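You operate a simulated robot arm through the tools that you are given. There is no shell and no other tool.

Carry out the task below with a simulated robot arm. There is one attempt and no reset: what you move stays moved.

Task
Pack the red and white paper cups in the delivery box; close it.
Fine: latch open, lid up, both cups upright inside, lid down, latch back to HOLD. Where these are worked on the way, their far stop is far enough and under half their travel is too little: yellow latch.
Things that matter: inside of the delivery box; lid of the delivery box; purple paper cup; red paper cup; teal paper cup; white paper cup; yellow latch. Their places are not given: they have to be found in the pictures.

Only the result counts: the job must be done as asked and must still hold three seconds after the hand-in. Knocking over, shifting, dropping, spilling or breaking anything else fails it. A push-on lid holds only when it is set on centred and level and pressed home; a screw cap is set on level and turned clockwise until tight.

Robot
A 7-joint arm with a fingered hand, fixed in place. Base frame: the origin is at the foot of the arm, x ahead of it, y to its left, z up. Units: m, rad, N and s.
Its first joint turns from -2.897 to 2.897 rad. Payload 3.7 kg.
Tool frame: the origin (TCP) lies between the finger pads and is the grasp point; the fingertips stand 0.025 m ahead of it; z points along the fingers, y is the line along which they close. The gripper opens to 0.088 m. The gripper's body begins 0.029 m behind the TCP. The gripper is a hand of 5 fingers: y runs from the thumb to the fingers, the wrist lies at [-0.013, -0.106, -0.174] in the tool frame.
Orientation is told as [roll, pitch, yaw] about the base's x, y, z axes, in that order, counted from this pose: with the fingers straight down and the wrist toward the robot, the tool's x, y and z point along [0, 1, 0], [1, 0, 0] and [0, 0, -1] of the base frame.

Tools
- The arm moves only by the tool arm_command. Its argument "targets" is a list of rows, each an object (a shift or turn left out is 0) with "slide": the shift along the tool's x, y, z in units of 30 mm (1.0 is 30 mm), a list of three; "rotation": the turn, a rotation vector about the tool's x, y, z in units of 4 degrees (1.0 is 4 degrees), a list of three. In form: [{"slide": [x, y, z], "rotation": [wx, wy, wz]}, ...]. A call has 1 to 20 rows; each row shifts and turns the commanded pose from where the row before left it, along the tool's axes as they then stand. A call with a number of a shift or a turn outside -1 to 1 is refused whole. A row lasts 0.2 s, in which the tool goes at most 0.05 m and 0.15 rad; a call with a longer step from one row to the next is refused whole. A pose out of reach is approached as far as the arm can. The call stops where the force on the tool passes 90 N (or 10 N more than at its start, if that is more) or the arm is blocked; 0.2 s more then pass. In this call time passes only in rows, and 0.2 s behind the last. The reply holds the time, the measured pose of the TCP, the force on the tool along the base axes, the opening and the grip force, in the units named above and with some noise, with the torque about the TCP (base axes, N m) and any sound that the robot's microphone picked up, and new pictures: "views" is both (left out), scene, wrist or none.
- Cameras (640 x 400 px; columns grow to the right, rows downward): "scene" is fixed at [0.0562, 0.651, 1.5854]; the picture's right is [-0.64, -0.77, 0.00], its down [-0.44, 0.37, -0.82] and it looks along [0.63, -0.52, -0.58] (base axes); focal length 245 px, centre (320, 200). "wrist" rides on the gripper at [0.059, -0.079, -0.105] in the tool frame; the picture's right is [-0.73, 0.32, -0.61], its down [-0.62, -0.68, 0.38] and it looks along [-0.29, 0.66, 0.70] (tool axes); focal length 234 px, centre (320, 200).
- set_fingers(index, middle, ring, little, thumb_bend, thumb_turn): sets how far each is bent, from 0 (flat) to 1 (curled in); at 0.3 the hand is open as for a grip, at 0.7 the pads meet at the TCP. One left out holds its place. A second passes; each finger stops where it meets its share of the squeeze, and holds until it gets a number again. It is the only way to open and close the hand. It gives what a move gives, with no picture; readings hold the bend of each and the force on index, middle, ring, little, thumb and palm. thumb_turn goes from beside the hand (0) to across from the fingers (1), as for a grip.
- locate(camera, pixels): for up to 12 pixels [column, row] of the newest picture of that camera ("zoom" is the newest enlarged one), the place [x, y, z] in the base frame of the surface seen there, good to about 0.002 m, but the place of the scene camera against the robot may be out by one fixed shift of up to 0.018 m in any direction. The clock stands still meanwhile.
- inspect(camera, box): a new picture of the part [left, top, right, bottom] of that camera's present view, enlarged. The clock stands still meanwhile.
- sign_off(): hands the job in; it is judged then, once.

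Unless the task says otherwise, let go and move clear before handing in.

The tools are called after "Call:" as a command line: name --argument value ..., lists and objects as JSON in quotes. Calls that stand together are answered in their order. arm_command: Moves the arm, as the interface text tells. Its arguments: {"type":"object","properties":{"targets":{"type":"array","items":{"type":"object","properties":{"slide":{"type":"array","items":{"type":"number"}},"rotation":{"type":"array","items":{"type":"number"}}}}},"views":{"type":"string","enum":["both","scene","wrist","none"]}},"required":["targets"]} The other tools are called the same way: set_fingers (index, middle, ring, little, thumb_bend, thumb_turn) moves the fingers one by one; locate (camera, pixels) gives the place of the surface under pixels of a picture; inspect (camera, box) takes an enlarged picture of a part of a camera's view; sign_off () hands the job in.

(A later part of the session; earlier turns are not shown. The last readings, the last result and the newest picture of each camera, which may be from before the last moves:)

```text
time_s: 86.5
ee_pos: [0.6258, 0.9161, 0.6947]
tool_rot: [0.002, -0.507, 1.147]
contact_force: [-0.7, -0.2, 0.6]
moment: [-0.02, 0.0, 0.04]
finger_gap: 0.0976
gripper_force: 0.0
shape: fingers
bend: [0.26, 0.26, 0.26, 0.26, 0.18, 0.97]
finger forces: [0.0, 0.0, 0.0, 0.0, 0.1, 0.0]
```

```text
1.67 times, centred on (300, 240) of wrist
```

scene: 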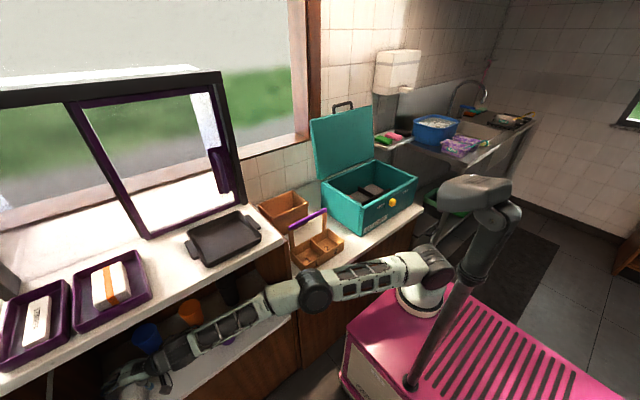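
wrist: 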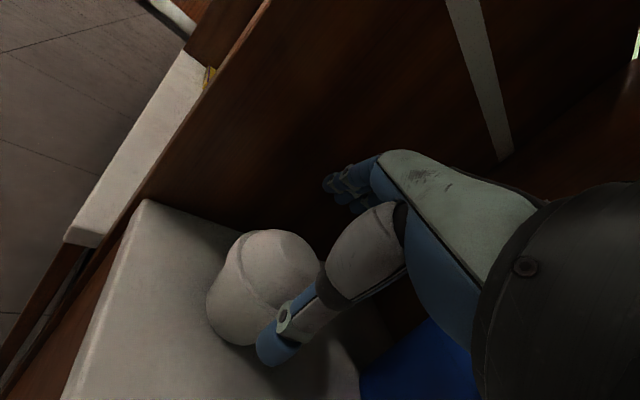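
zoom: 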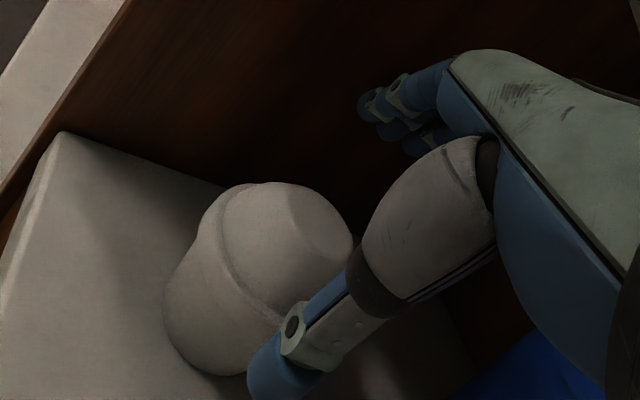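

Directly over the cup and within reach. Now lowering straight down to grip height (z≈0.65), nudging to centre it between index and middle.

Call:
arm_command --targets '[{"slide": [0.067, -0.243, 0.438]}, {"slide": [0.067, -0.243, 0.438]}]'

Call:
inspect --camera "wrist" --box '[160, 120, 440, 360]'

Call:
inspect --camera "scene" --box '[80, 320, 208, 400]'

```text
time_s: 87.1
ee_pos: [0.6214, 0.9184, 0.6631]
tool_rot: [0.002, -0.506, 1.148]
contact_force: [-0.3, 0.6, 0.0]
moment: [0.01, 0.01, -0.02]
finger_gap: 0.0974
gripper_force: 0.1
shape: fingers
bend: [0.26, 0.26, 0.26, 0.26, 0.18, 0.97]
finger forces: [0.1, 0.0, 0.0, 0.1, 0.0, 0.0]
```

scene: 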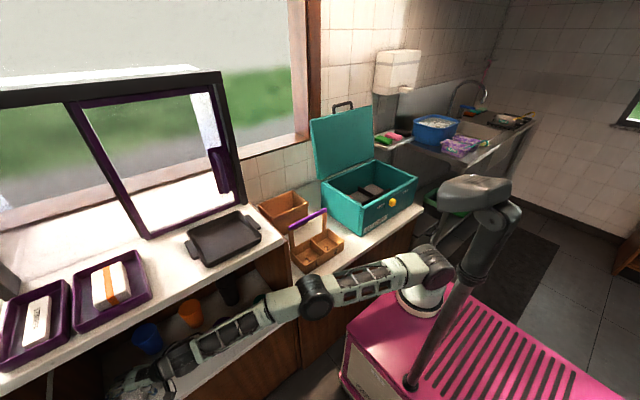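
wrist: 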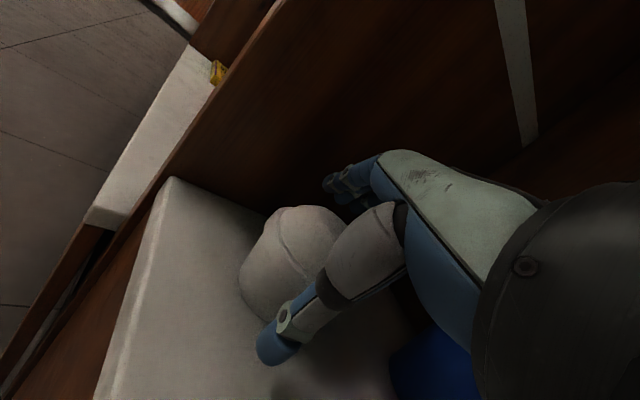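

```text
1.67 times, centred on (300, 240) of wrist
```

zoom: 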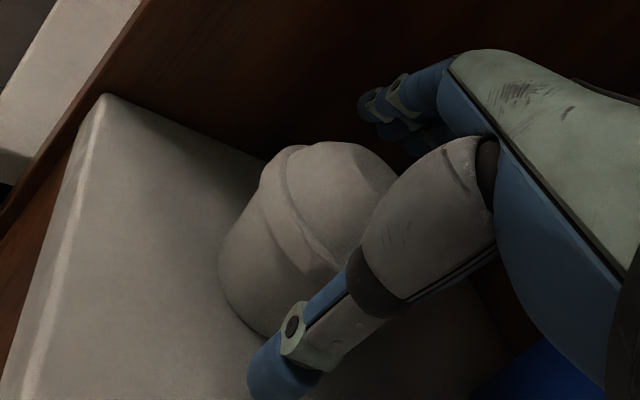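

```text
5.00 times, centred on (144, 360) of scene
```

zoom: 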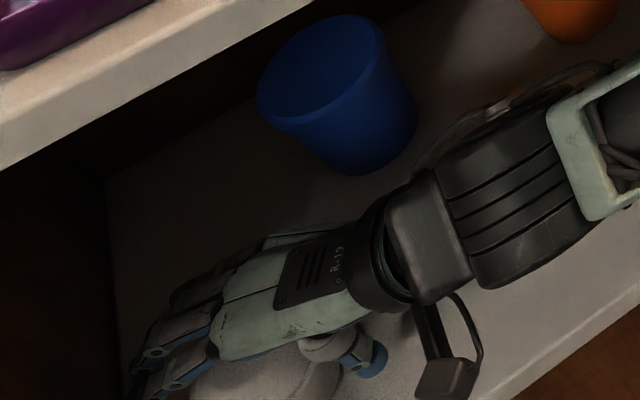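

The hand straddles the white cup without contact. One more small step down, then a gentle close.

Call:
arm_command --targets '[{"slide": [0, -0.19, 0.35]}]' --views "none"

Call:
set_fingers --index 0.4 --middle 0.42 --thumb_bend 0.36

Call:
inspect --camera "wrist" --box '[160, 120, 440, 360]'

```text
time_s: 87.5
ee_pos: [0.6214, 0.9185, 0.6514]
tool_rot: [0.004, -0.508, 1.149]
contact_force: [0.2, -0.1, 0.7]
moment: [-0.01, -0.01, -0.01]
finger_gap: 0.0978
gripper_force: 0.1
shape: fingers
bend: [0.26, 0.26, 0.26, 0.26, 0.18, 0.97]
finger forces: [0.1, 0.0, 0.1, 0.0, 0.1, 0.0]
```

```text
time_s: 88.5
ee_pos: [0.6222, 0.9185, 0.6516]
tool_rot: [0.001, -0.506, 1.149]
contact_force: [0.9, 1.1, 2.5]
moment: [0.03, 0.01, 0.05]
finger_gap: 0.069
gripper_force: 1.4
shape: fingers
bend: [0.39, 0.39, 0.26, 0.26, 0.36, 0.97]
finger forces: [0.5, 1.6, 0.0, 0.0, 0.1, 0.0]
```

```text
1.67 times, centred on (300, 240) of wrist
```

zoom: 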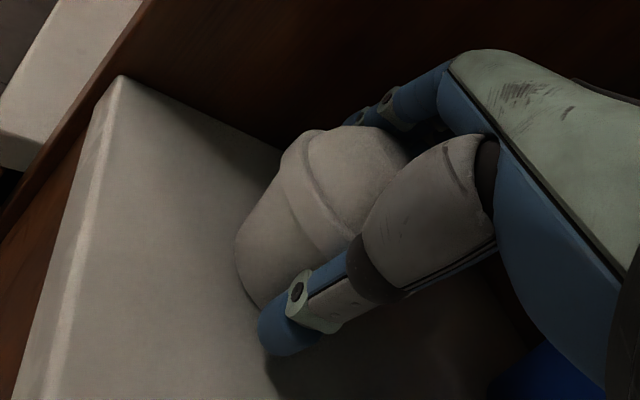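

Light contact from index and middle; thumb about to touch. Tightening gradually.

Call:
set_fingers --index 0.43 --middle 0.45 --thumb_bend 0.44

Call:
inspect --camera "wrist" --box '[160, 120, 440, 360]'

```text
time_s: 89.5
ee_pos: [0.6209, 0.9181, 0.6519]
tool_rot: [0.001, -0.507, 1.148]
contact_force: [-0.2, 0.3, 1.5]
moment: [0.06, -0.04, 0.02]
finger_gap: 0.067
gripper_force: 4.7
shape: fingers
bend: [0.4, 0.41, 0.26, 0.26, 0.39, 0.97]
finger forces: [2.0, 3.1, 0.1, 0.0, 4.3, 0.0]
```

```text
1.67 times, centred on (300, 240) of wrist
```

zoom: 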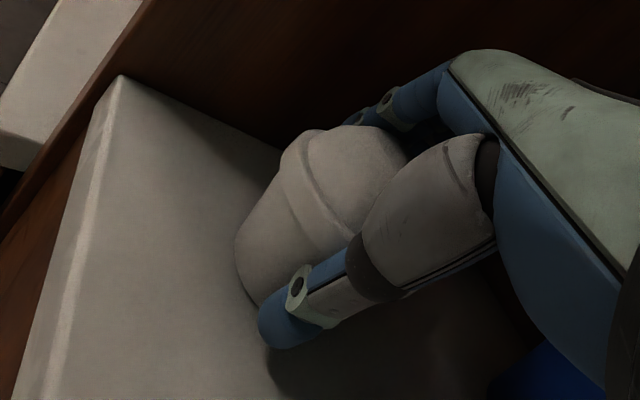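

Grip is 4–5 N and the cup still stands straight. Slightly firmer, then a 1 cm test lift.

Call:
set_fingers --index 0.46 --middle 0.48 --thumb_bend 0.48

Call:
arm_command --targets '[{"slide": [0, 0.17, -0.31]}]' --views "wrist"

Call:
inspect --camera "wrist" --box '[160, 120, 440, 360]'

```text
time_s: 90.5
ee_pos: [0.6212, 0.919, 0.6516]
tool_rot: [0.002, -0.506, 1.148]
contact_force: [0.3, 0.8, 2.3]
moment: [0.07, 0.0, 0.01]
finger_gap: 0.0656
gripper_force: 7.4
shape: fingers
bend: [0.4, 0.42, 0.26, 0.26, 0.4, 0.97]
finger forces: [3.2, 4.3, 0.0, 0.0, 6.8, 0.0]
```

```text
time_s: 90.9
ee_pos: [0.6214, 0.9189, 0.6606]
tool_rot: [0.002, -0.503, 1.149]
contact_force: [-0.9, 0.2, -0.6]
moment: [0.0, 0.01, 0.0]
finger_gap: 0.0657
gripper_force: 7.5
shape: fingers
bend: [0.41, 0.42, 0.26, 0.26, 0.4, 0.96]
finger forces: [3.0, 4.4, 0.0, 0.0, 7.8, 0.0]
```

wrist: 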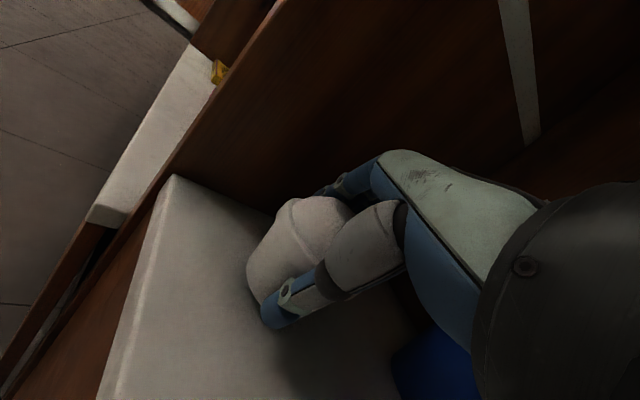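

```text
1.67 times, centred on (300, 240) of wrist
```

zoom: 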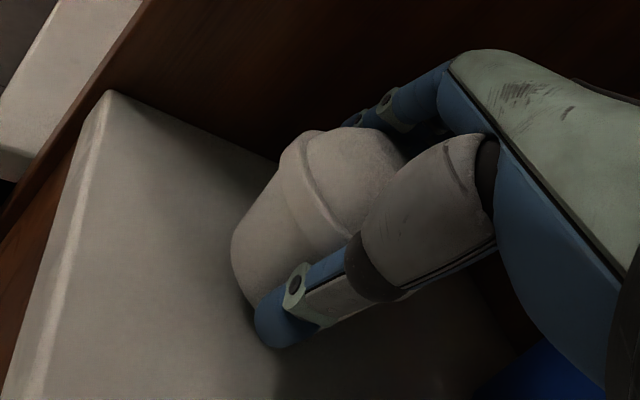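

It seems lifted without tilting. I'll raise a bit more and measure the rim for level.

Call:
arm_command --targets '[{"slide": [0, 0.17, -0.31]}, {"slide": [0, 0.1, -0.18]}]' --views "wrist"

Call:
inspect --camera "wrist" --box '[220, 160, 380, 340]'

Call:
locate --camera "zoom" --pixels '[[245, 190], [260, 150], [250, 230], [275, 280], [300, 120], [290, 200], [300, 160], [330, 150], [190, 260], [200, 300], [215, 320], [240, 330]]'

```text
time_s: 91.5
ee_pos: [0.6215, 0.9184, 0.6779]
tool_rot: [0.0, -0.507, 1.147]
contact_force: [-0.1, 0.2, -1.5]
moment: [0.01, 0.01, -0.01]
finger_gap: 0.0658
gripper_force: 8.0
shape: fingers
bend: [0.41, 0.42, 0.26, 0.26, 0.4, 0.96]
finger forces: [2.9, 4.4, 0.0, 0.0, 7.8, 0.1]
```

wrist: 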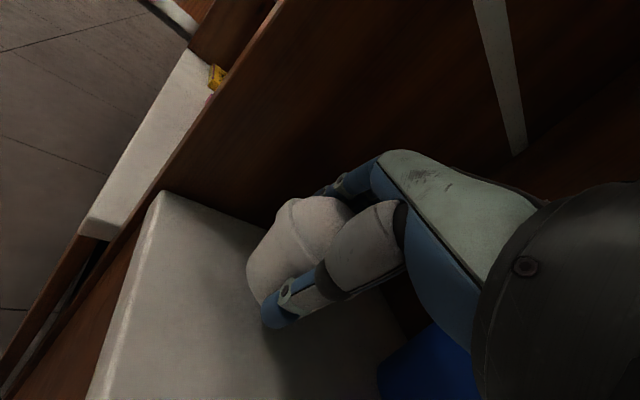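

```text
2.22 times, centred on (300, 250) of wrist
```

zoom: 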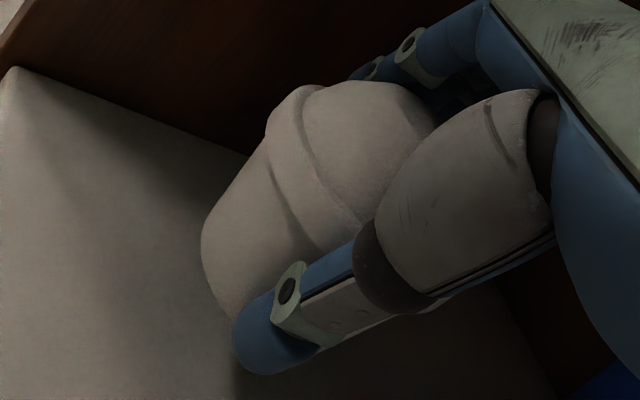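

```text
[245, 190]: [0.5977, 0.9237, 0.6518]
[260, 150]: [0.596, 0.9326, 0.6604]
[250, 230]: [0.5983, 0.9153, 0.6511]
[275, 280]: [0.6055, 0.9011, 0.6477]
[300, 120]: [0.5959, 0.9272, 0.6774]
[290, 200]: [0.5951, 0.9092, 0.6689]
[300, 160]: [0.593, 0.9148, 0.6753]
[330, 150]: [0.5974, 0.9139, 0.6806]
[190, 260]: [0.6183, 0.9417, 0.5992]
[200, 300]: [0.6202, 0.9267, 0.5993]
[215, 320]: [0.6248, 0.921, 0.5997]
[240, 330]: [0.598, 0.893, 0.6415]
```

White is lifted level. Because the 29° hand tilt won't fit into the box, I'll set white down nearer at about (0.615, 0.835) on the shelf and regrasp it with a small tilt. Moving it over now.

Call:
arm_command --targets '[{"slide": [-0.28, -0.829, -0.459]}, {"slide": [-0.28, -0.829, -0.459]}, {"slide": [-0.28, -0.829, -0.459]}]'

Call:
inspect --camera "wrist" --box '[160, 120, 440, 360]'

Call:
inspect --camera "scene" --box '[90, 280, 282, 400]'

```text
time_s: 92.3
ee_pos: [0.6096, 0.8297, 0.6792]
tool_rot: [0.002, -0.507, 1.148]
contact_force: [-0.6, 0.5, -1.6]
moment: [0.02, -0.02, 0.01]
finger_gap: 0.0655
gripper_force: 7.5
shape: fingers
bend: [0.41, 0.42, 0.26, 0.26, 0.4, 0.96]
finger forces: [2.8, 4.0, 0.1, 0.0, 7.6, 0.1]
```

scene: 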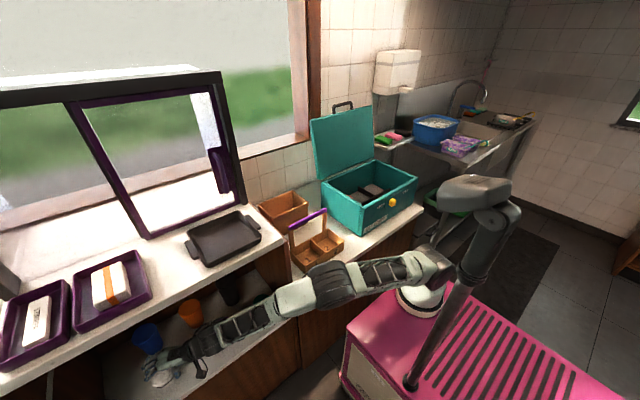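
wrist: 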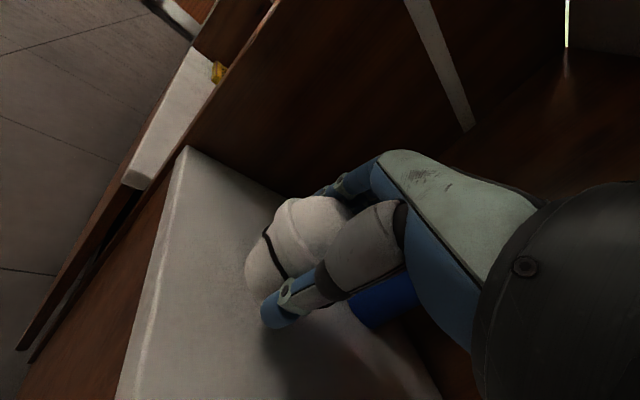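

```text
1.67 times, centred on (300, 240) of wrist
```

zoom: 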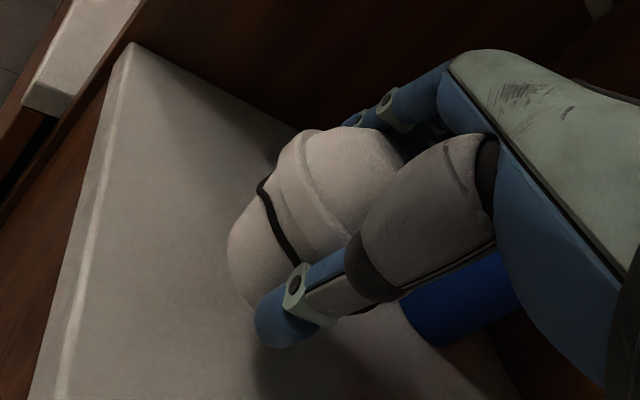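

```text
3.33 times, centred on (186, 340) of scene
```

zoom: 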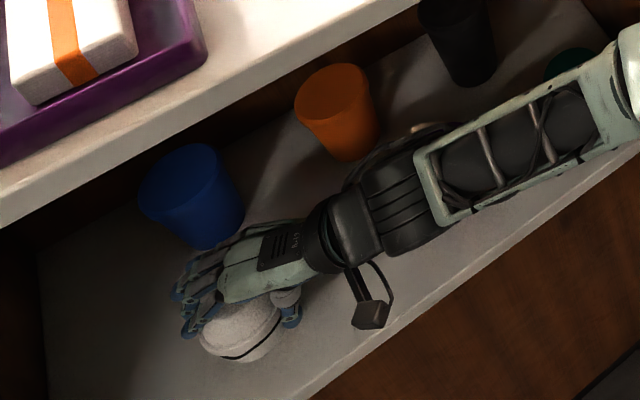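

A dark line now shows around the white cup (265,240), as on red earlier. I'll look closely at what it is before going on.

Call:
inspect --camera "wrist" --box '[235, 180, 345, 330]'

Call:
inspect --camera "scene" --box '[130, 355, 194, 395]'

Call:
locate --camera "wrist" --pixels '[[265, 232], [268, 245], [275, 262], [285, 277], [280, 205], [285, 225], [295, 250], [250, 262], [256, 285]]'

```text
2.67 times, centred on (290, 255) of wrist
```

zoom: 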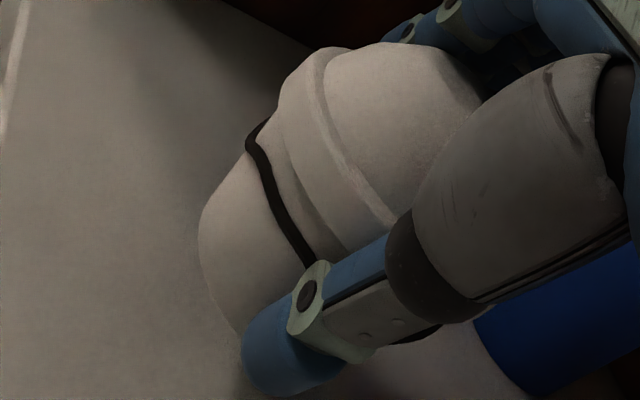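

```text
10.00 times, centred on (162, 375) of scene
```

zoom: 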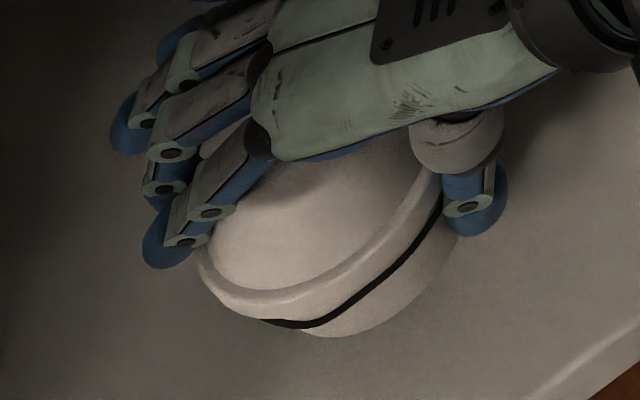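

```text
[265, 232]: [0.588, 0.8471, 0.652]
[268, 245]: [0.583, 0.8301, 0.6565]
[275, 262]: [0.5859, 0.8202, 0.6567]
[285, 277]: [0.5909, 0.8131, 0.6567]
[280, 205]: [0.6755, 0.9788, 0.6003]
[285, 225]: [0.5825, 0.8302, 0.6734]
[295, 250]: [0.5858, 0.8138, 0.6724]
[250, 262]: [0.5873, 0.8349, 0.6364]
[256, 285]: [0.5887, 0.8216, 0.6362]
```

The dark band looks like a mark or crease around the cup body; there was no sound. I'll set the cup down here, release, and see, then regrasp more gently.

Call:
arm_command --targets '[{"slide": [0, -0.17, 0.31]}, {"slide": [0, -0.15, 0.27]}, {"slide": [0, -0.08, 0.14]}]' --views "wrist"

```text
time_s: 93.1
ee_pos: [0.6103, 0.8278, 0.6539]
tool_rot: [0.0, -0.506, 1.149]
contact_force: [0.0, -0.2, -1.6]
moment: [-0.03, 0.0, 0.02]
finger_gap: 0.0655
gripper_force: 6.9
shape: fingers
bend: [0.41, 0.42, 0.26, 0.26, 0.4, 0.96]
finger forces: [2.8, 4.2, 0.0, 0.1, 7.7, 0.0]
```

wrist: 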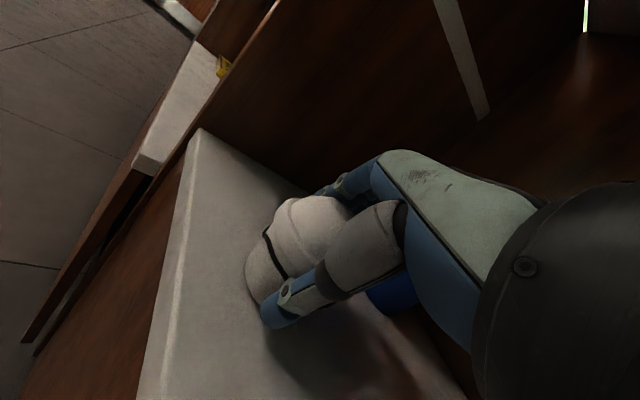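

Call:
arm_command --targets '[{"slide": [0, -0.04, 0.075]}]' --views "none"

```text
time_s: 93.5
ee_pos: [0.6092, 0.8308, 0.6518]
tool_rot: [0.001, -0.509, 1.149]
contact_force: [-0.6, 0.0, 3.5]
moment: [0.07, -0.06, 0.03]
finger_gap: 0.0658
gripper_force: 7.4
shape: fingers
bend: [0.41, 0.42, 0.26, 0.26, 0.4, 0.96]
finger forces: [3.6, 4.6, 0.0, 0.0, 7.8, 0.0]
```

Contact with the shelf (+3.5 N at z=0.652). Releasing gently.

Call:
set_fingers --index 0.28 --middle 0.28 --thumb_bend 0.2

Call:
inspect --camera "wrist" --box '[220, 160, 380, 340]'

Call:
inspect --camera "scene" --box '[130, 345, 210, 395]'

```text
time_s: 94.5
ee_pos: [0.609, 0.83, 0.6503]
tool_rot: [0.001, -0.505, 1.149]
contact_force: [-0.5, 0.3, 0.5]
moment: [-0.03, -0.02, -0.01]
finger_gap: 0.0937
gripper_force: 0.1
shape: fingers
bend: [0.28, 0.28, 0.26, 0.26, 0.2, 0.97]
finger forces: [0.1, 0.1, 0.0, 0.1, 0.1, 0.0]
```

```text
2.22 times, centred on (300, 250) of wrist
```

zoom: 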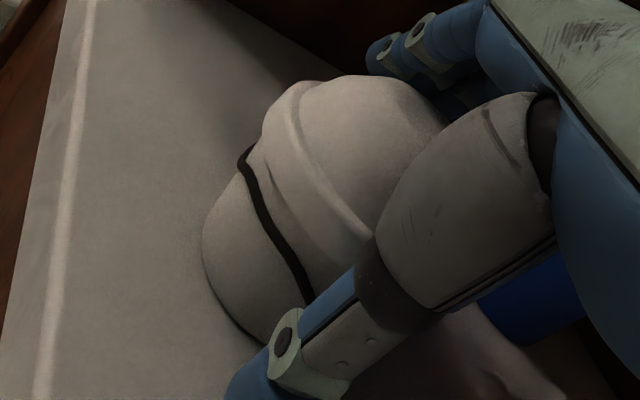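

```text
8.00 times, centred on (170, 370) of scene
```

zoom: 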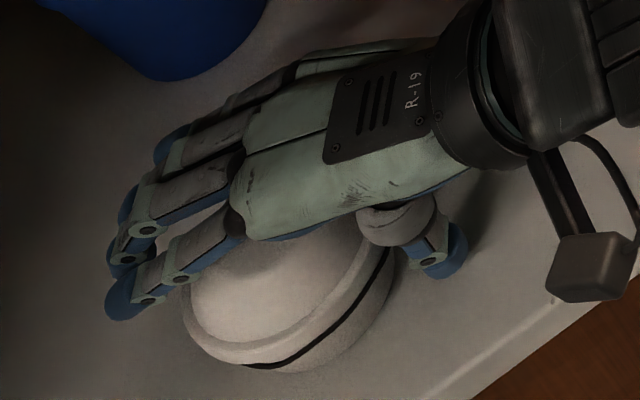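

The cup stands free and upright at its new spot; the band is a persistent mark, so I'll use a lighter grip from here. Raising the hand clear and reducing tilt to ~8°.

Call:
arm_command --targets '[{"slide": [0, 0.3, -0.55]}, {"slide": [0, 0.485, -0.875]}, {"slide": [0, 0.3, -0.55]}]' --views "wrist"

Call:
inspect --camera "wrist" --box '[160, 120, 440, 360]'

```text
time_s: 95.3
ee_pos: [0.6092, 0.8303, 0.7195]
tool_rot: [0.0, -0.506, 1.149]
contact_force: [-1.2, 1.0, 0.2]
moment: [0.02, 0.0, 0.02]
finger_gap: 0.0939
gripper_force: 0.1
shape: fingers
bend: [0.28, 0.28, 0.26, 0.26, 0.2, 0.97]
finger forces: [0.0, 0.0, 0.0, 0.1, 0.0, 0.0]
```

wrist: 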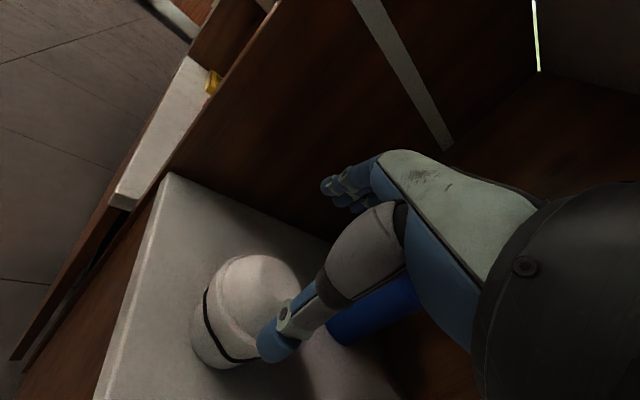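

```text
1.67 times, centred on (300, 240) of wrist
```

zoom: 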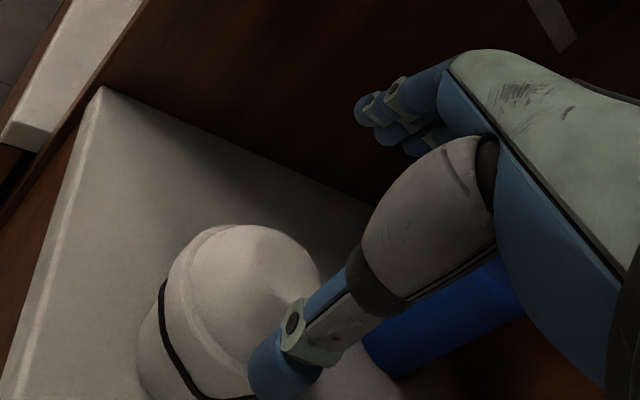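

Call:
arm_command --targets '[{"rotation": [1, 0, 0]}, {"rotation": [1, 0, 0]}, {"rotation": [1, 0, 0]}, {"rotation": [1, 0, 0]}, {"rotation": [1, 0, 0]}]'

Call:
inspect --camera "wrist" --box '[140, 140, 420, 380]'

```text
time_s: 96.5
ee_pos: [0.6096, 0.8288, 0.7183]
tool_rot: [0.0, -0.155, 1.149]
contact_force: [-1.1, -0.1, -0.4]
moment: [0.01, -0.04, -0.02]
finger_gap: 0.0939
gripper_force: 0.1
shape: fingers
bend: [0.28, 0.28, 0.26, 0.26, 0.2, 0.97]
finger forces: [0.0, 0.0, 0.0, 0.0, 0.1, 0.0]
```

scene: 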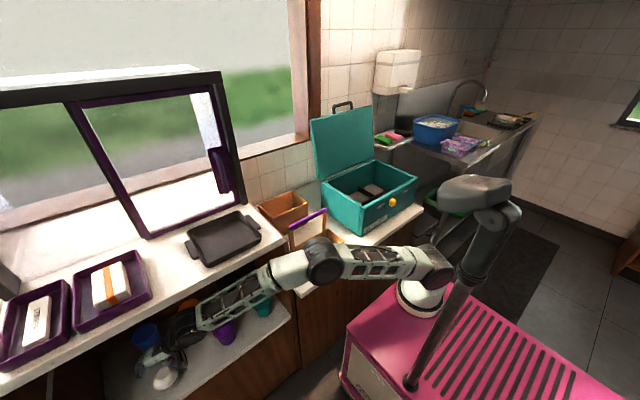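
wrist: 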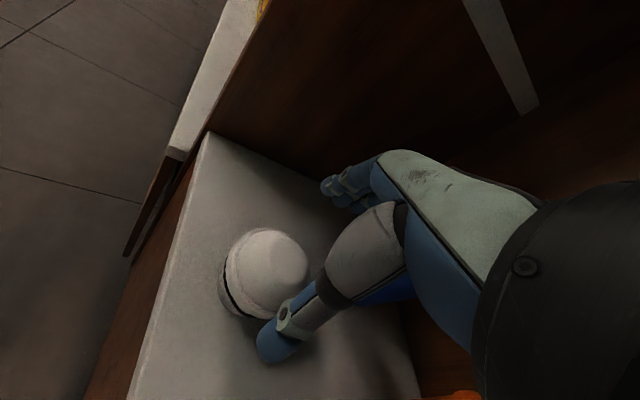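

```text
1.67 times, centred on (280, 260) of wrist
```

zoom: 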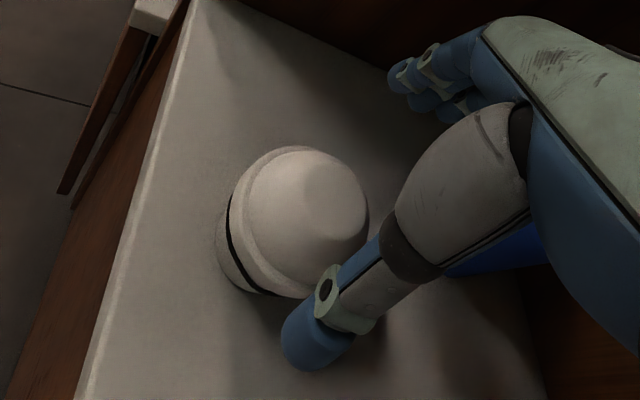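

Call:
locate --camera "zoom" --pixels '[[233, 205], [262, 160], [300, 150], [345, 165], [240, 250], [265, 285], [310, 205], [330, 185], [222, 235], [232, 275]]'

```text
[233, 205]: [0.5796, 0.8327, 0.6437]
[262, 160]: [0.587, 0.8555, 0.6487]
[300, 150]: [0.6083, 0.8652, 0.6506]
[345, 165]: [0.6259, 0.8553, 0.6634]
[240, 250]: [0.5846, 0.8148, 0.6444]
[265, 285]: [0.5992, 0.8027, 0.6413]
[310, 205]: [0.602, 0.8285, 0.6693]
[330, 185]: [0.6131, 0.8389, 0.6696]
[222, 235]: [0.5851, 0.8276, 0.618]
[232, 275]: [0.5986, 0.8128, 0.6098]
```

White's centre is (0.611, 0.8335), right under the hand. Lowering to z≈0.654 for the regrasp.

Call:
arm_command --targets '[{"slide": [0.073, -0.067, 0.71]}, {"slide": [0.073, -0.067, 0.71]}, {"slide": [0.073, -0.067, 0.68]}]' --views "wrist"

Call:
inspect --camera "wrist" --box '[160, 140, 440, 380]'

```text
time_s: 97.3
ee_pos: [0.6054, 0.8349, 0.6554]
tool_rot: [0.002, -0.155, 1.148]
contact_force: [0.5, -0.8, -0.2]
moment: [0.01, 0.05, 0.02]
finger_gap: 0.0937
gripper_force: 0.2
shape: fingers
bend: [0.28, 0.28, 0.26, 0.26, 0.2, 0.97]
finger forces: [0.0, 0.0, 0.0, 0.1, 0.0, 0.0]
```

wrist: 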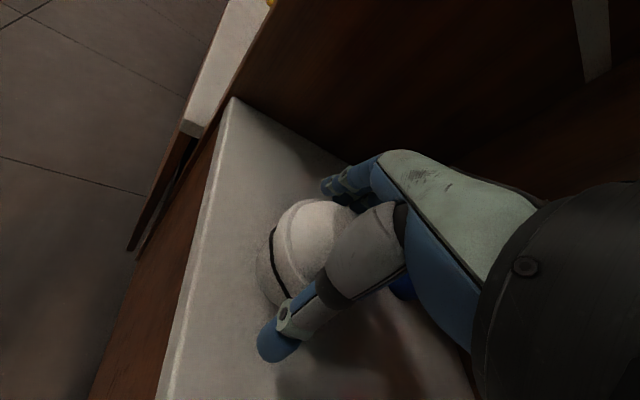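

```text
1.67 times, centred on (300, 260) of wrist
```

zoom: 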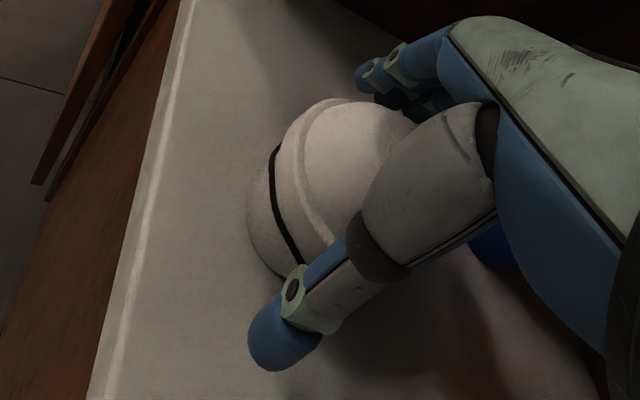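

No contact and well centred. Closing gently to a light grip.

Call:
set_fingers --index 0.38 --middle 0.4 --thumb_bend 0.36

```text
time_s: 98.3
ee_pos: [0.6079, 0.8359, 0.6559]
tool_rot: [0.001, -0.158, 1.148]
contact_force: [-0.1, 0.1, 0.0]
moment: [-0.02, -0.04, 0.03]
finger_gap: 0.0712
gripper_force: 0.4
shape: fingers
bend: [0.38, 0.39, 0.26, 0.26, 0.35, 0.97]
finger forces: [0.3, 0.4, 0.0, 0.1, 0.3, 0.0]
```

Call:
set_fingers --index 0.41 --middle 0.42 --thumb_bend 0.4

```text
time_s: 99.3
ee_pos: [0.6065, 0.8356, 0.6552]
tool_rot: [0.002, -0.157, 1.148]
contact_force: [-0.9, 0.0, 0.8]
moment: [0.01, 0.01, 0.0]
finger_gap: 0.068
gripper_force: 2.1
shape: fingers
bend: [0.39, 0.41, 0.26, 0.26, 0.38, 0.97]
finger forces: [1.3, 1.0, 0.0, 0.0, 2.1, 0.0]
```

Call:
set_fingers --index 0.43 --middle 0.45 --thumb_bend 0.44

Call:
arm_command --targets '[{"slide": [0, 0.05, -0.33]}, {"slide": [0, 0.06, -0.4]}]'

Call:
inspect --camera "wrist" --box '[160, 140, 440, 380]'

```text
time_s: 100.3
ee_pos: [0.6054, 0.8352, 0.6551]
tool_rot: [0.002, -0.155, 1.15]
contact_force: [-0.8, -0.2, 0.7]
moment: [0.06, -0.06, 0.04]
finger_gap: 0.066
gripper_force: 4.3
shape: fingers
bend: [0.4, 0.42, 0.26, 0.26, 0.4, 0.97]
finger forces: [2.1, 2.3, 0.1, 0.0, 4.3, 0.1]
```

```text
time_s: 100.9
ee_pos: [0.6055, 0.834, 0.6783]
tool_rot: [0.0, -0.158, 1.149]
contact_force: [-1.2, -0.2, -1.1]
moment: [0.0, 0.02, 0.0]
finger_gap: 0.0655
gripper_force: 4.2
shape: fingers
bend: [0.4, 0.42, 0.26, 0.26, 0.4, 0.97]
finger forces: [1.7, 2.4, 0.0, 0.0, 4.1, 0.0]
```

scene: 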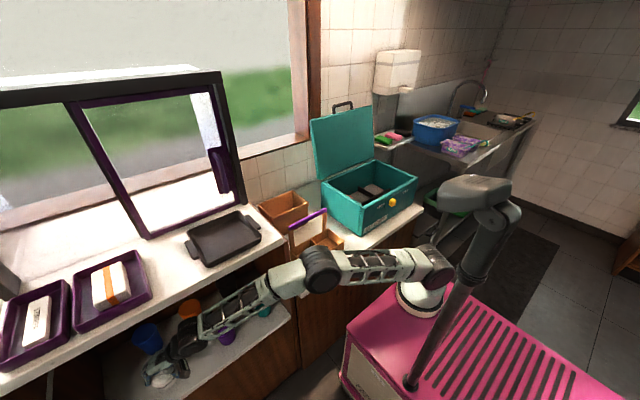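
wrist: 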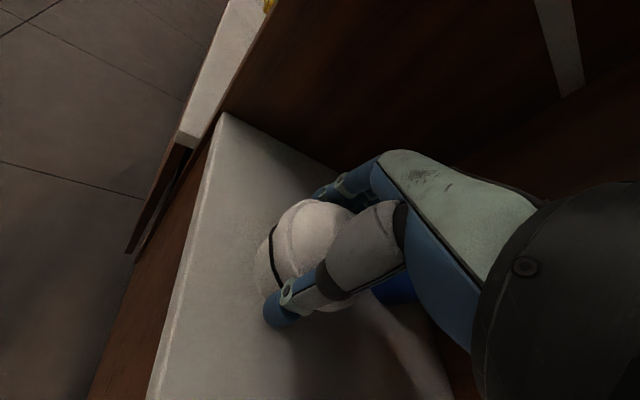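

```text
1.67 times, centred on (300, 260) of wrist
```

zoom: 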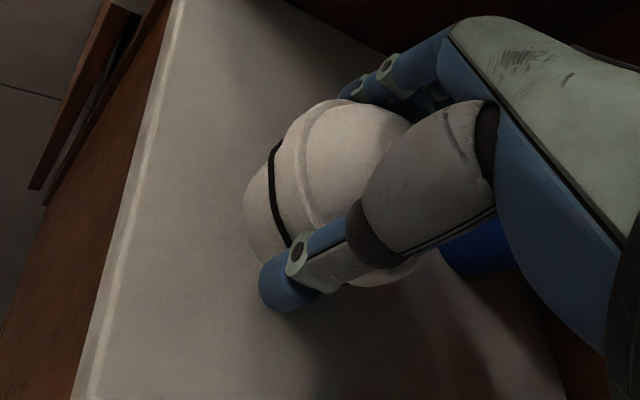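

White is lifted with a 4 N grip, upright and steady. I'll draw it out of the shelf toward the front-right, checking the elbow against the mast on the way.

Call:
arm_command --targets '[{"slide": [0.24, -0.848, -0.336]}, {"slide": [0.24, -0.848, -0.336]}, {"slide": [0.24, -0.848, -0.336]}, {"slide": [0.24, -0.848, -0.336]}, {"slide": [0.24, -0.848, -0.336]}]'

Call:
inspect --camera "scene" --box '[200, 180, 520, 400]'

Call:
locate --camera "scene" --pixels '[[350, 260], [370, 265], [385, 270], [395, 255], [400, 280], [360, 245]]'

```text
time_s: 102.1
ee_pos: [0.5196, 0.7284, 0.7062]
tool_rot: [0.002, -0.157, 1.148]
contact_force: [-0.1, 0.7, -2.4]
moment: [0.02, 0.05, 0.0]
finger_gap: 0.0648
gripper_force: 3.8
shape: fingers
bend: [0.4, 0.42, 0.26, 0.26, 0.4, 0.97]
finger forces: [1.7, 2.6, 0.0, 0.1, 4.0, 0.0]
```

scene: 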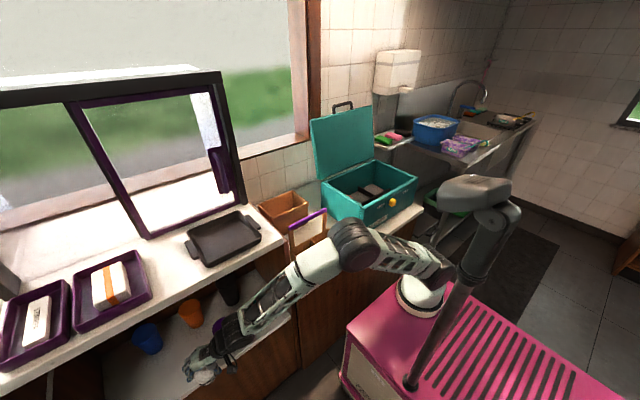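
wrist: 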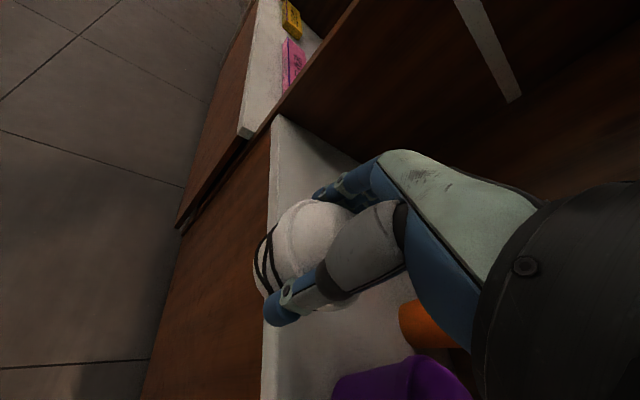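

```text
1.82 times, centred on (360, 290) of scene
```

zoom: 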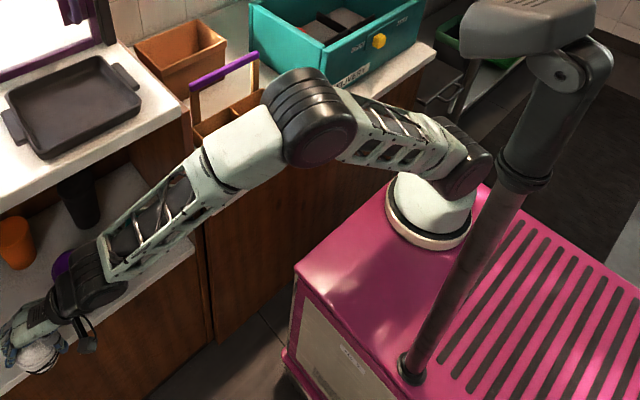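

```text
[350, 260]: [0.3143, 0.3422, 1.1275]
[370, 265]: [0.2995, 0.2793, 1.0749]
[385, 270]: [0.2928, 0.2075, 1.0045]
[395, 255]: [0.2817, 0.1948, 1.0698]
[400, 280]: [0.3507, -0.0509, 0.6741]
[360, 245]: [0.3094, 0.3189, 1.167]
```

A second dark band has appeared on the cup. I'll zoom in to understand it; the elbow is in a good place (x≈0.3).

Call:
inspect --camera "wrist" --box '[230, 180, 350, 340]'

Call:
inspect --camera "scene" --box '[170, 340, 250, 390]'

Call:
locate --camera "wrist" --pixels '[[272, 235], [275, 255], [281, 272], [262, 248], [266, 265], [270, 282], [256, 268], [262, 290], [285, 210], [290, 240]]'

```text
2.50 times, centred on (290, 260) of wrist
```

zoom: 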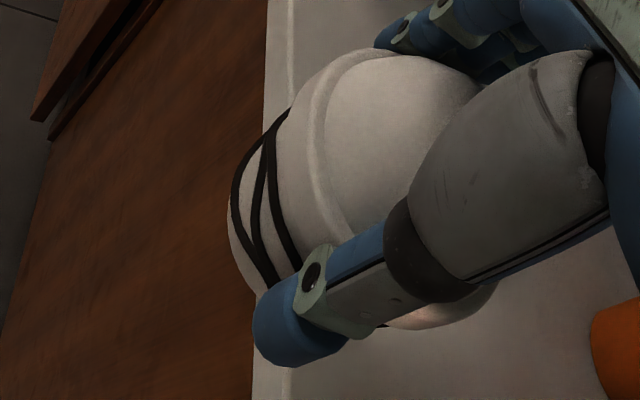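

```text
8.00 times, centred on (210, 365) of scene
```

zoom: 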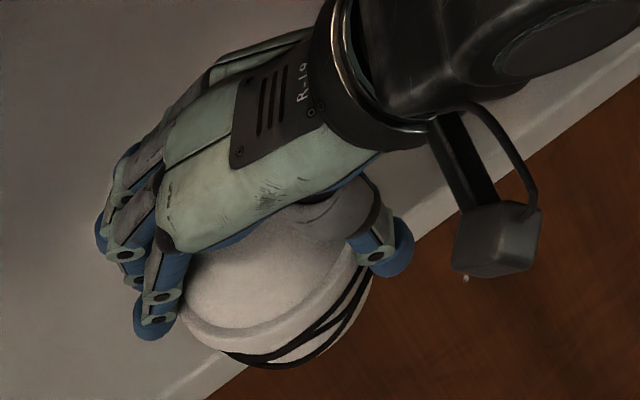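

```text
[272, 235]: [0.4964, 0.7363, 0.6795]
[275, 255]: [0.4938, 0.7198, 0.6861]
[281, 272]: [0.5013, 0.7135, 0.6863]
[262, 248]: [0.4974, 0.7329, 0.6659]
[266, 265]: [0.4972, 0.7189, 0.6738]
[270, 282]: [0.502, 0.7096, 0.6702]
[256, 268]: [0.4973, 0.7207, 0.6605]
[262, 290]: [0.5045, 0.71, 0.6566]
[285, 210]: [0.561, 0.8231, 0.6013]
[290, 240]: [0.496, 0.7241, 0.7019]
```

The lines look like faint creases on the paper cup; I'll keep the grip light and finish handling promptly. Continuing up and to the right in small steps, watching the elbow.

Call:
arm_command --targets '[{"slide": [0.123, -0.539, -0.692]}, {"slide": [0.123, -0.539, -0.692]}, {"slide": [0.123, -0.539, -0.692]}, {"slide": [0.123, -0.539, -0.692]}]' --views "scene"

Call:
locate --camera "scene" --pixels '[[360, 240], [375, 235], [390, 240], [400, 250], [410, 255], [395, 225], [380, 260]]'

```text
time_s: 103.1
ee_pos: [0.4714, 0.6649, 0.7812]
tool_rot: [0.001, -0.158, 1.152]
contact_force: [-0.4, 0.6, -1.3]
moment: [0.02, 0.01, 0.02]
finger_gap: 0.0649
gripper_force: 4.0
shape: fingers
bend: [0.4, 0.42, 0.26, 0.26, 0.4, 0.97]
finger forces: [1.7, 2.6, 0.0, 0.0, 3.9, 0.0]
```

scene: 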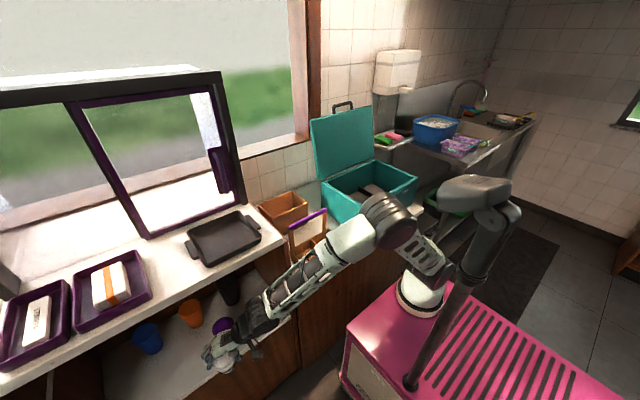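

```text
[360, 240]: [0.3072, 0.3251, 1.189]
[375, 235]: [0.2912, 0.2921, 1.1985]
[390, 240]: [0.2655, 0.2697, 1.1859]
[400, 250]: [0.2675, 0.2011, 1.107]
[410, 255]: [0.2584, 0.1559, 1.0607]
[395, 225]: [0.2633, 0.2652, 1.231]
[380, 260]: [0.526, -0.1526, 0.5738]
```

Elbow is fine (x≈0.29, y≈0.24). Continuing.

Call:
arm_command --targets '[{"slide": [0.08, -0.45, -0.8]}, {"slide": [0.08, -0.45, -0.8]}, {"slide": [0.08, -0.45, -0.8]}, {"slide": [0.08, -0.45, -0.8]}]' --views "scene"

Call:
locate --camera "scene" --pixels '[[400, 205], [390, 215], [410, 220], [415, 235], [425, 240], [405, 195], [420, 205]]'

```text
time_s: 104.1
ee_pos: [0.4371, 0.6076, 0.8681]
tool_rot: [0.001, -0.155, 1.148]
contact_force: [0.3, -0.3, -1.3]
moment: [-0.01, 0.01, 0.02]
finger_gap: 0.0646
gripper_force: 3.6
shape: fingers
bend: [0.4, 0.42, 0.26, 0.26, 0.4, 0.97]
finger forces: [1.6, 2.5, 0.1, 0.0, 4.0, 0.0]
```

scene: 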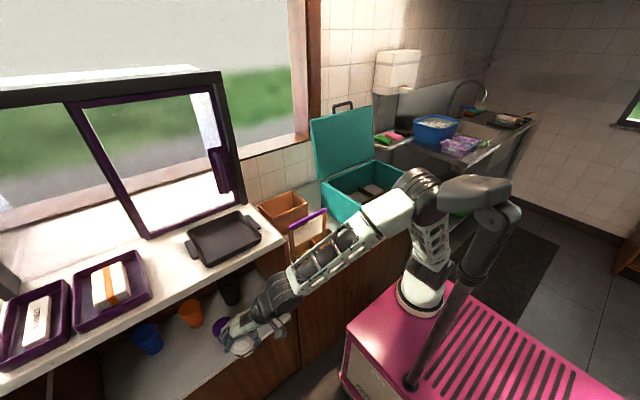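

```text
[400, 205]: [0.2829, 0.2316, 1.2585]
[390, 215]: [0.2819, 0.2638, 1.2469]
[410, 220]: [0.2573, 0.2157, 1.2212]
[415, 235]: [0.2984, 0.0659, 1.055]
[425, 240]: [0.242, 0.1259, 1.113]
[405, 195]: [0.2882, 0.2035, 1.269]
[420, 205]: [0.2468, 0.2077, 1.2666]
```

Clear. Rising and moving right toward the transit height.

Call:
arm_command --targets '[{"slide": [-0.25, -0.467, -0.957]}, {"slide": [-0.25, -0.467, -0.957]}, {"slide": [-0.25, -0.467, -0.957]}, {"slide": [-0.25, -0.467, -0.957]}, {"slide": [-0.25, -0.467, -0.957]}, {"slide": [-0.25, -0.467, -0.957]}, {"slide": [-0.25, -0.467, -0.957]}, {"slide": [-0.25, -0.467, -0.957]}, {"slide": [-0.25, -0.467, -0.957]}, {"slide": [-0.25, -0.467, -0.957]}]'

Call:
inspect --camera "wrist" --box '[230, 180, 350, 340]'

```text
time_s: 106.3
ee_pos: [0.4315, 0.4079, 1.1278]
tool_rot: [0.002, -0.158, 1.151]
contact_force: [0.7, 0.8, -1.6]
moment: [0.02, -0.02, -0.02]
finger_gap: 0.0643
gripper_force: 3.7
shape: fingers
bend: [0.41, 0.42, 0.26, 0.26, 0.4, 0.97]
finger forces: [1.5, 2.4, 0.0, 0.1, 3.7, 0.0]
```

scene: 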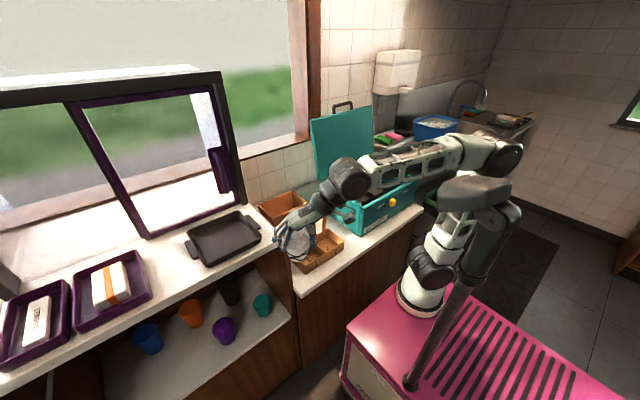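
wrist: 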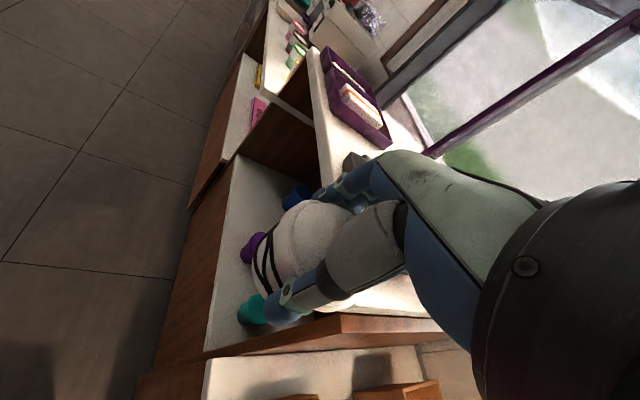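

```text
2.50 times, centred on (290, 260) of wrist
```

zoom: 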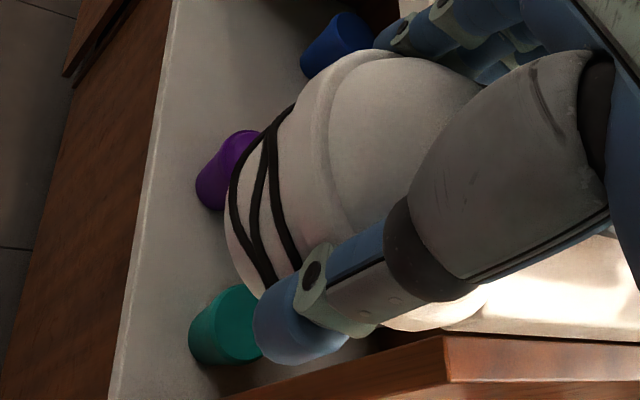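

Only three of the lines show; the cup is holding its shape. I'll carry it to the box, turning about the vertical as before.

Call:
arm_command --targets '[{"slide": [-0.71, -0.767, -0.12], "rotation": [0, -0.155, 0.985]}, {"slide": [-0.763, -0.717, -0.113], "rotation": [0, -0.155, 0.985]}, {"slide": [-0.813, -0.663, -0.103], "rotation": [0, -0.155, 0.985]}, {"slide": [-0.857, -0.607, -0.097], "rotation": [0, -0.155, 0.985]}, {"slide": [-0.9, -0.547, -0.087], "rotation": [0, -0.155, 0.985]}, {"slide": [-0.937, -0.48, -0.077], "rotation": [0, -0.155, 0.985]}, {"slide": [-0.967, -0.417, -0.067], "rotation": [0, -0.155, 0.985]}, {"slide": [-0.993, -0.35, -0.053], "rotation": [0, -0.155, 0.985]}, {"slide": [-1, -0.28, -0.043], "rotation": [0, -0.155, 0.985]}]' --views "scene"

```text
time_s: 108.3
ee_pos: [0.5194, 0.1378, 1.1279]
tool_rot: [0.002, -0.155, 0.522]
contact_force: [0.5, -0.5, -0.7]
moment: [0.0, 0.01, -0.01]
finger_gap: 0.0639
gripper_force: 3.8
shape: fingers
bend: [0.41, 0.42, 0.26, 0.26, 0.4, 0.97]
finger forces: [1.4, 2.4, 0.0, 0.0, 3.6, 0.0]
```

scene: 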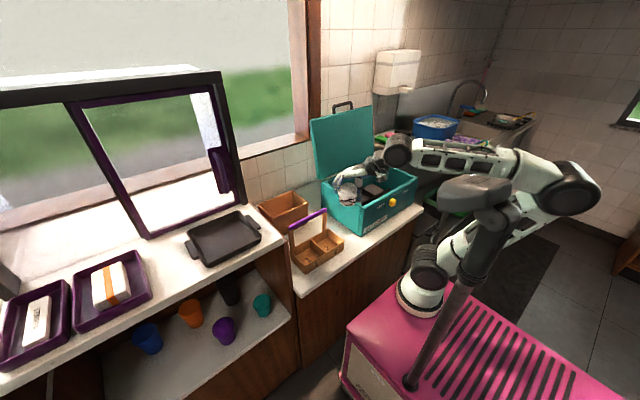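

Carrying well. Continuing to above the back-middle compartment.

Call:
arm_command --targets '[{"slide": [-1, 0.06, 0.01], "rotation": [0, -0.155, 0.985]}, {"slide": [-1, 0.128, 0.02], "rotation": [0, -0.155, 0.985]}, {"slide": [-0.993, 0.197, 0.031], "rotation": [0, -0.155, 0.985]}, {"slide": [-0.98, 0.267, 0.042], "rotation": [0, -0.155, 0.985]}, {"slide": [-0.953, 0.333, 0.052], "rotation": [0, -0.155, 0.985]}, {"slide": [-0.93, 0.395, 0.062], "rotation": [0, -0.155, 0.985]}, {"slide": [-0.9, 0.458, 0.072], "rotation": [0, -0.155, 0.985]}, {"slide": [-0.867, 0.52, 0.082], "rotation": [0, -0.078, 0.49]}, {"slide": [-0.847, 0.55, 0.087]}, {"slide": [-0.847, 0.55, 0.087]}, {"slide": [-0.847, 0.55, 0.087]}, {"slide": [-0.847, 0.55, 0.087]}, {"slide": [-0.847, 0.55, 0.087]}, {"slide": [-0.847, 0.55, 0.087]}]'

Call:
inspect --camera "scene" --box '[300, 120, 440, 240]'

```text
time_s: 111.3
ee_pos: [0.7518, -0.2176, 1.1247]
tool_rot: [0.001, -0.157, 0.0]
contact_force: [0.1, 0.0, -0.8]
moment: [0.0, -0.01, -0.03]
finger_gap: 0.0635
gripper_force: 3.7
shape: fingers
bend: [0.41, 0.42, 0.26, 0.26, 0.4, 0.97]
finger forces: [1.4, 2.3, 0.1, 0.0, 3.5, 0.0]
```

scene: 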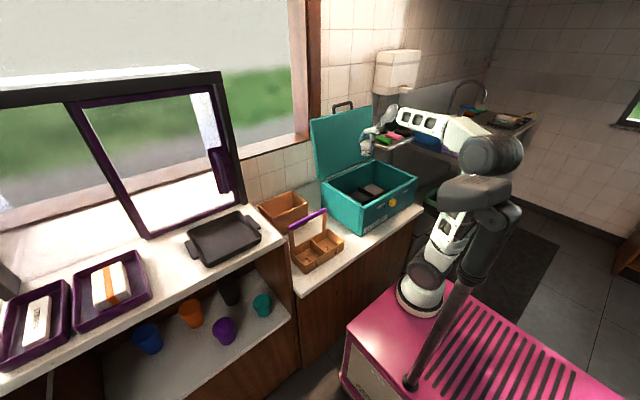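
wrist: 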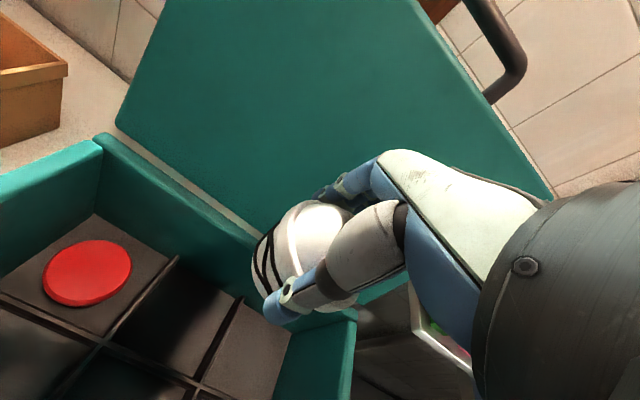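

```text
3.33 times, centred on (370, 180) of scene
```

zoom: 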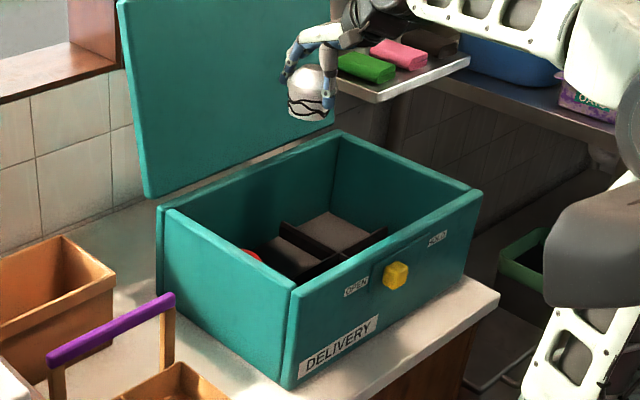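

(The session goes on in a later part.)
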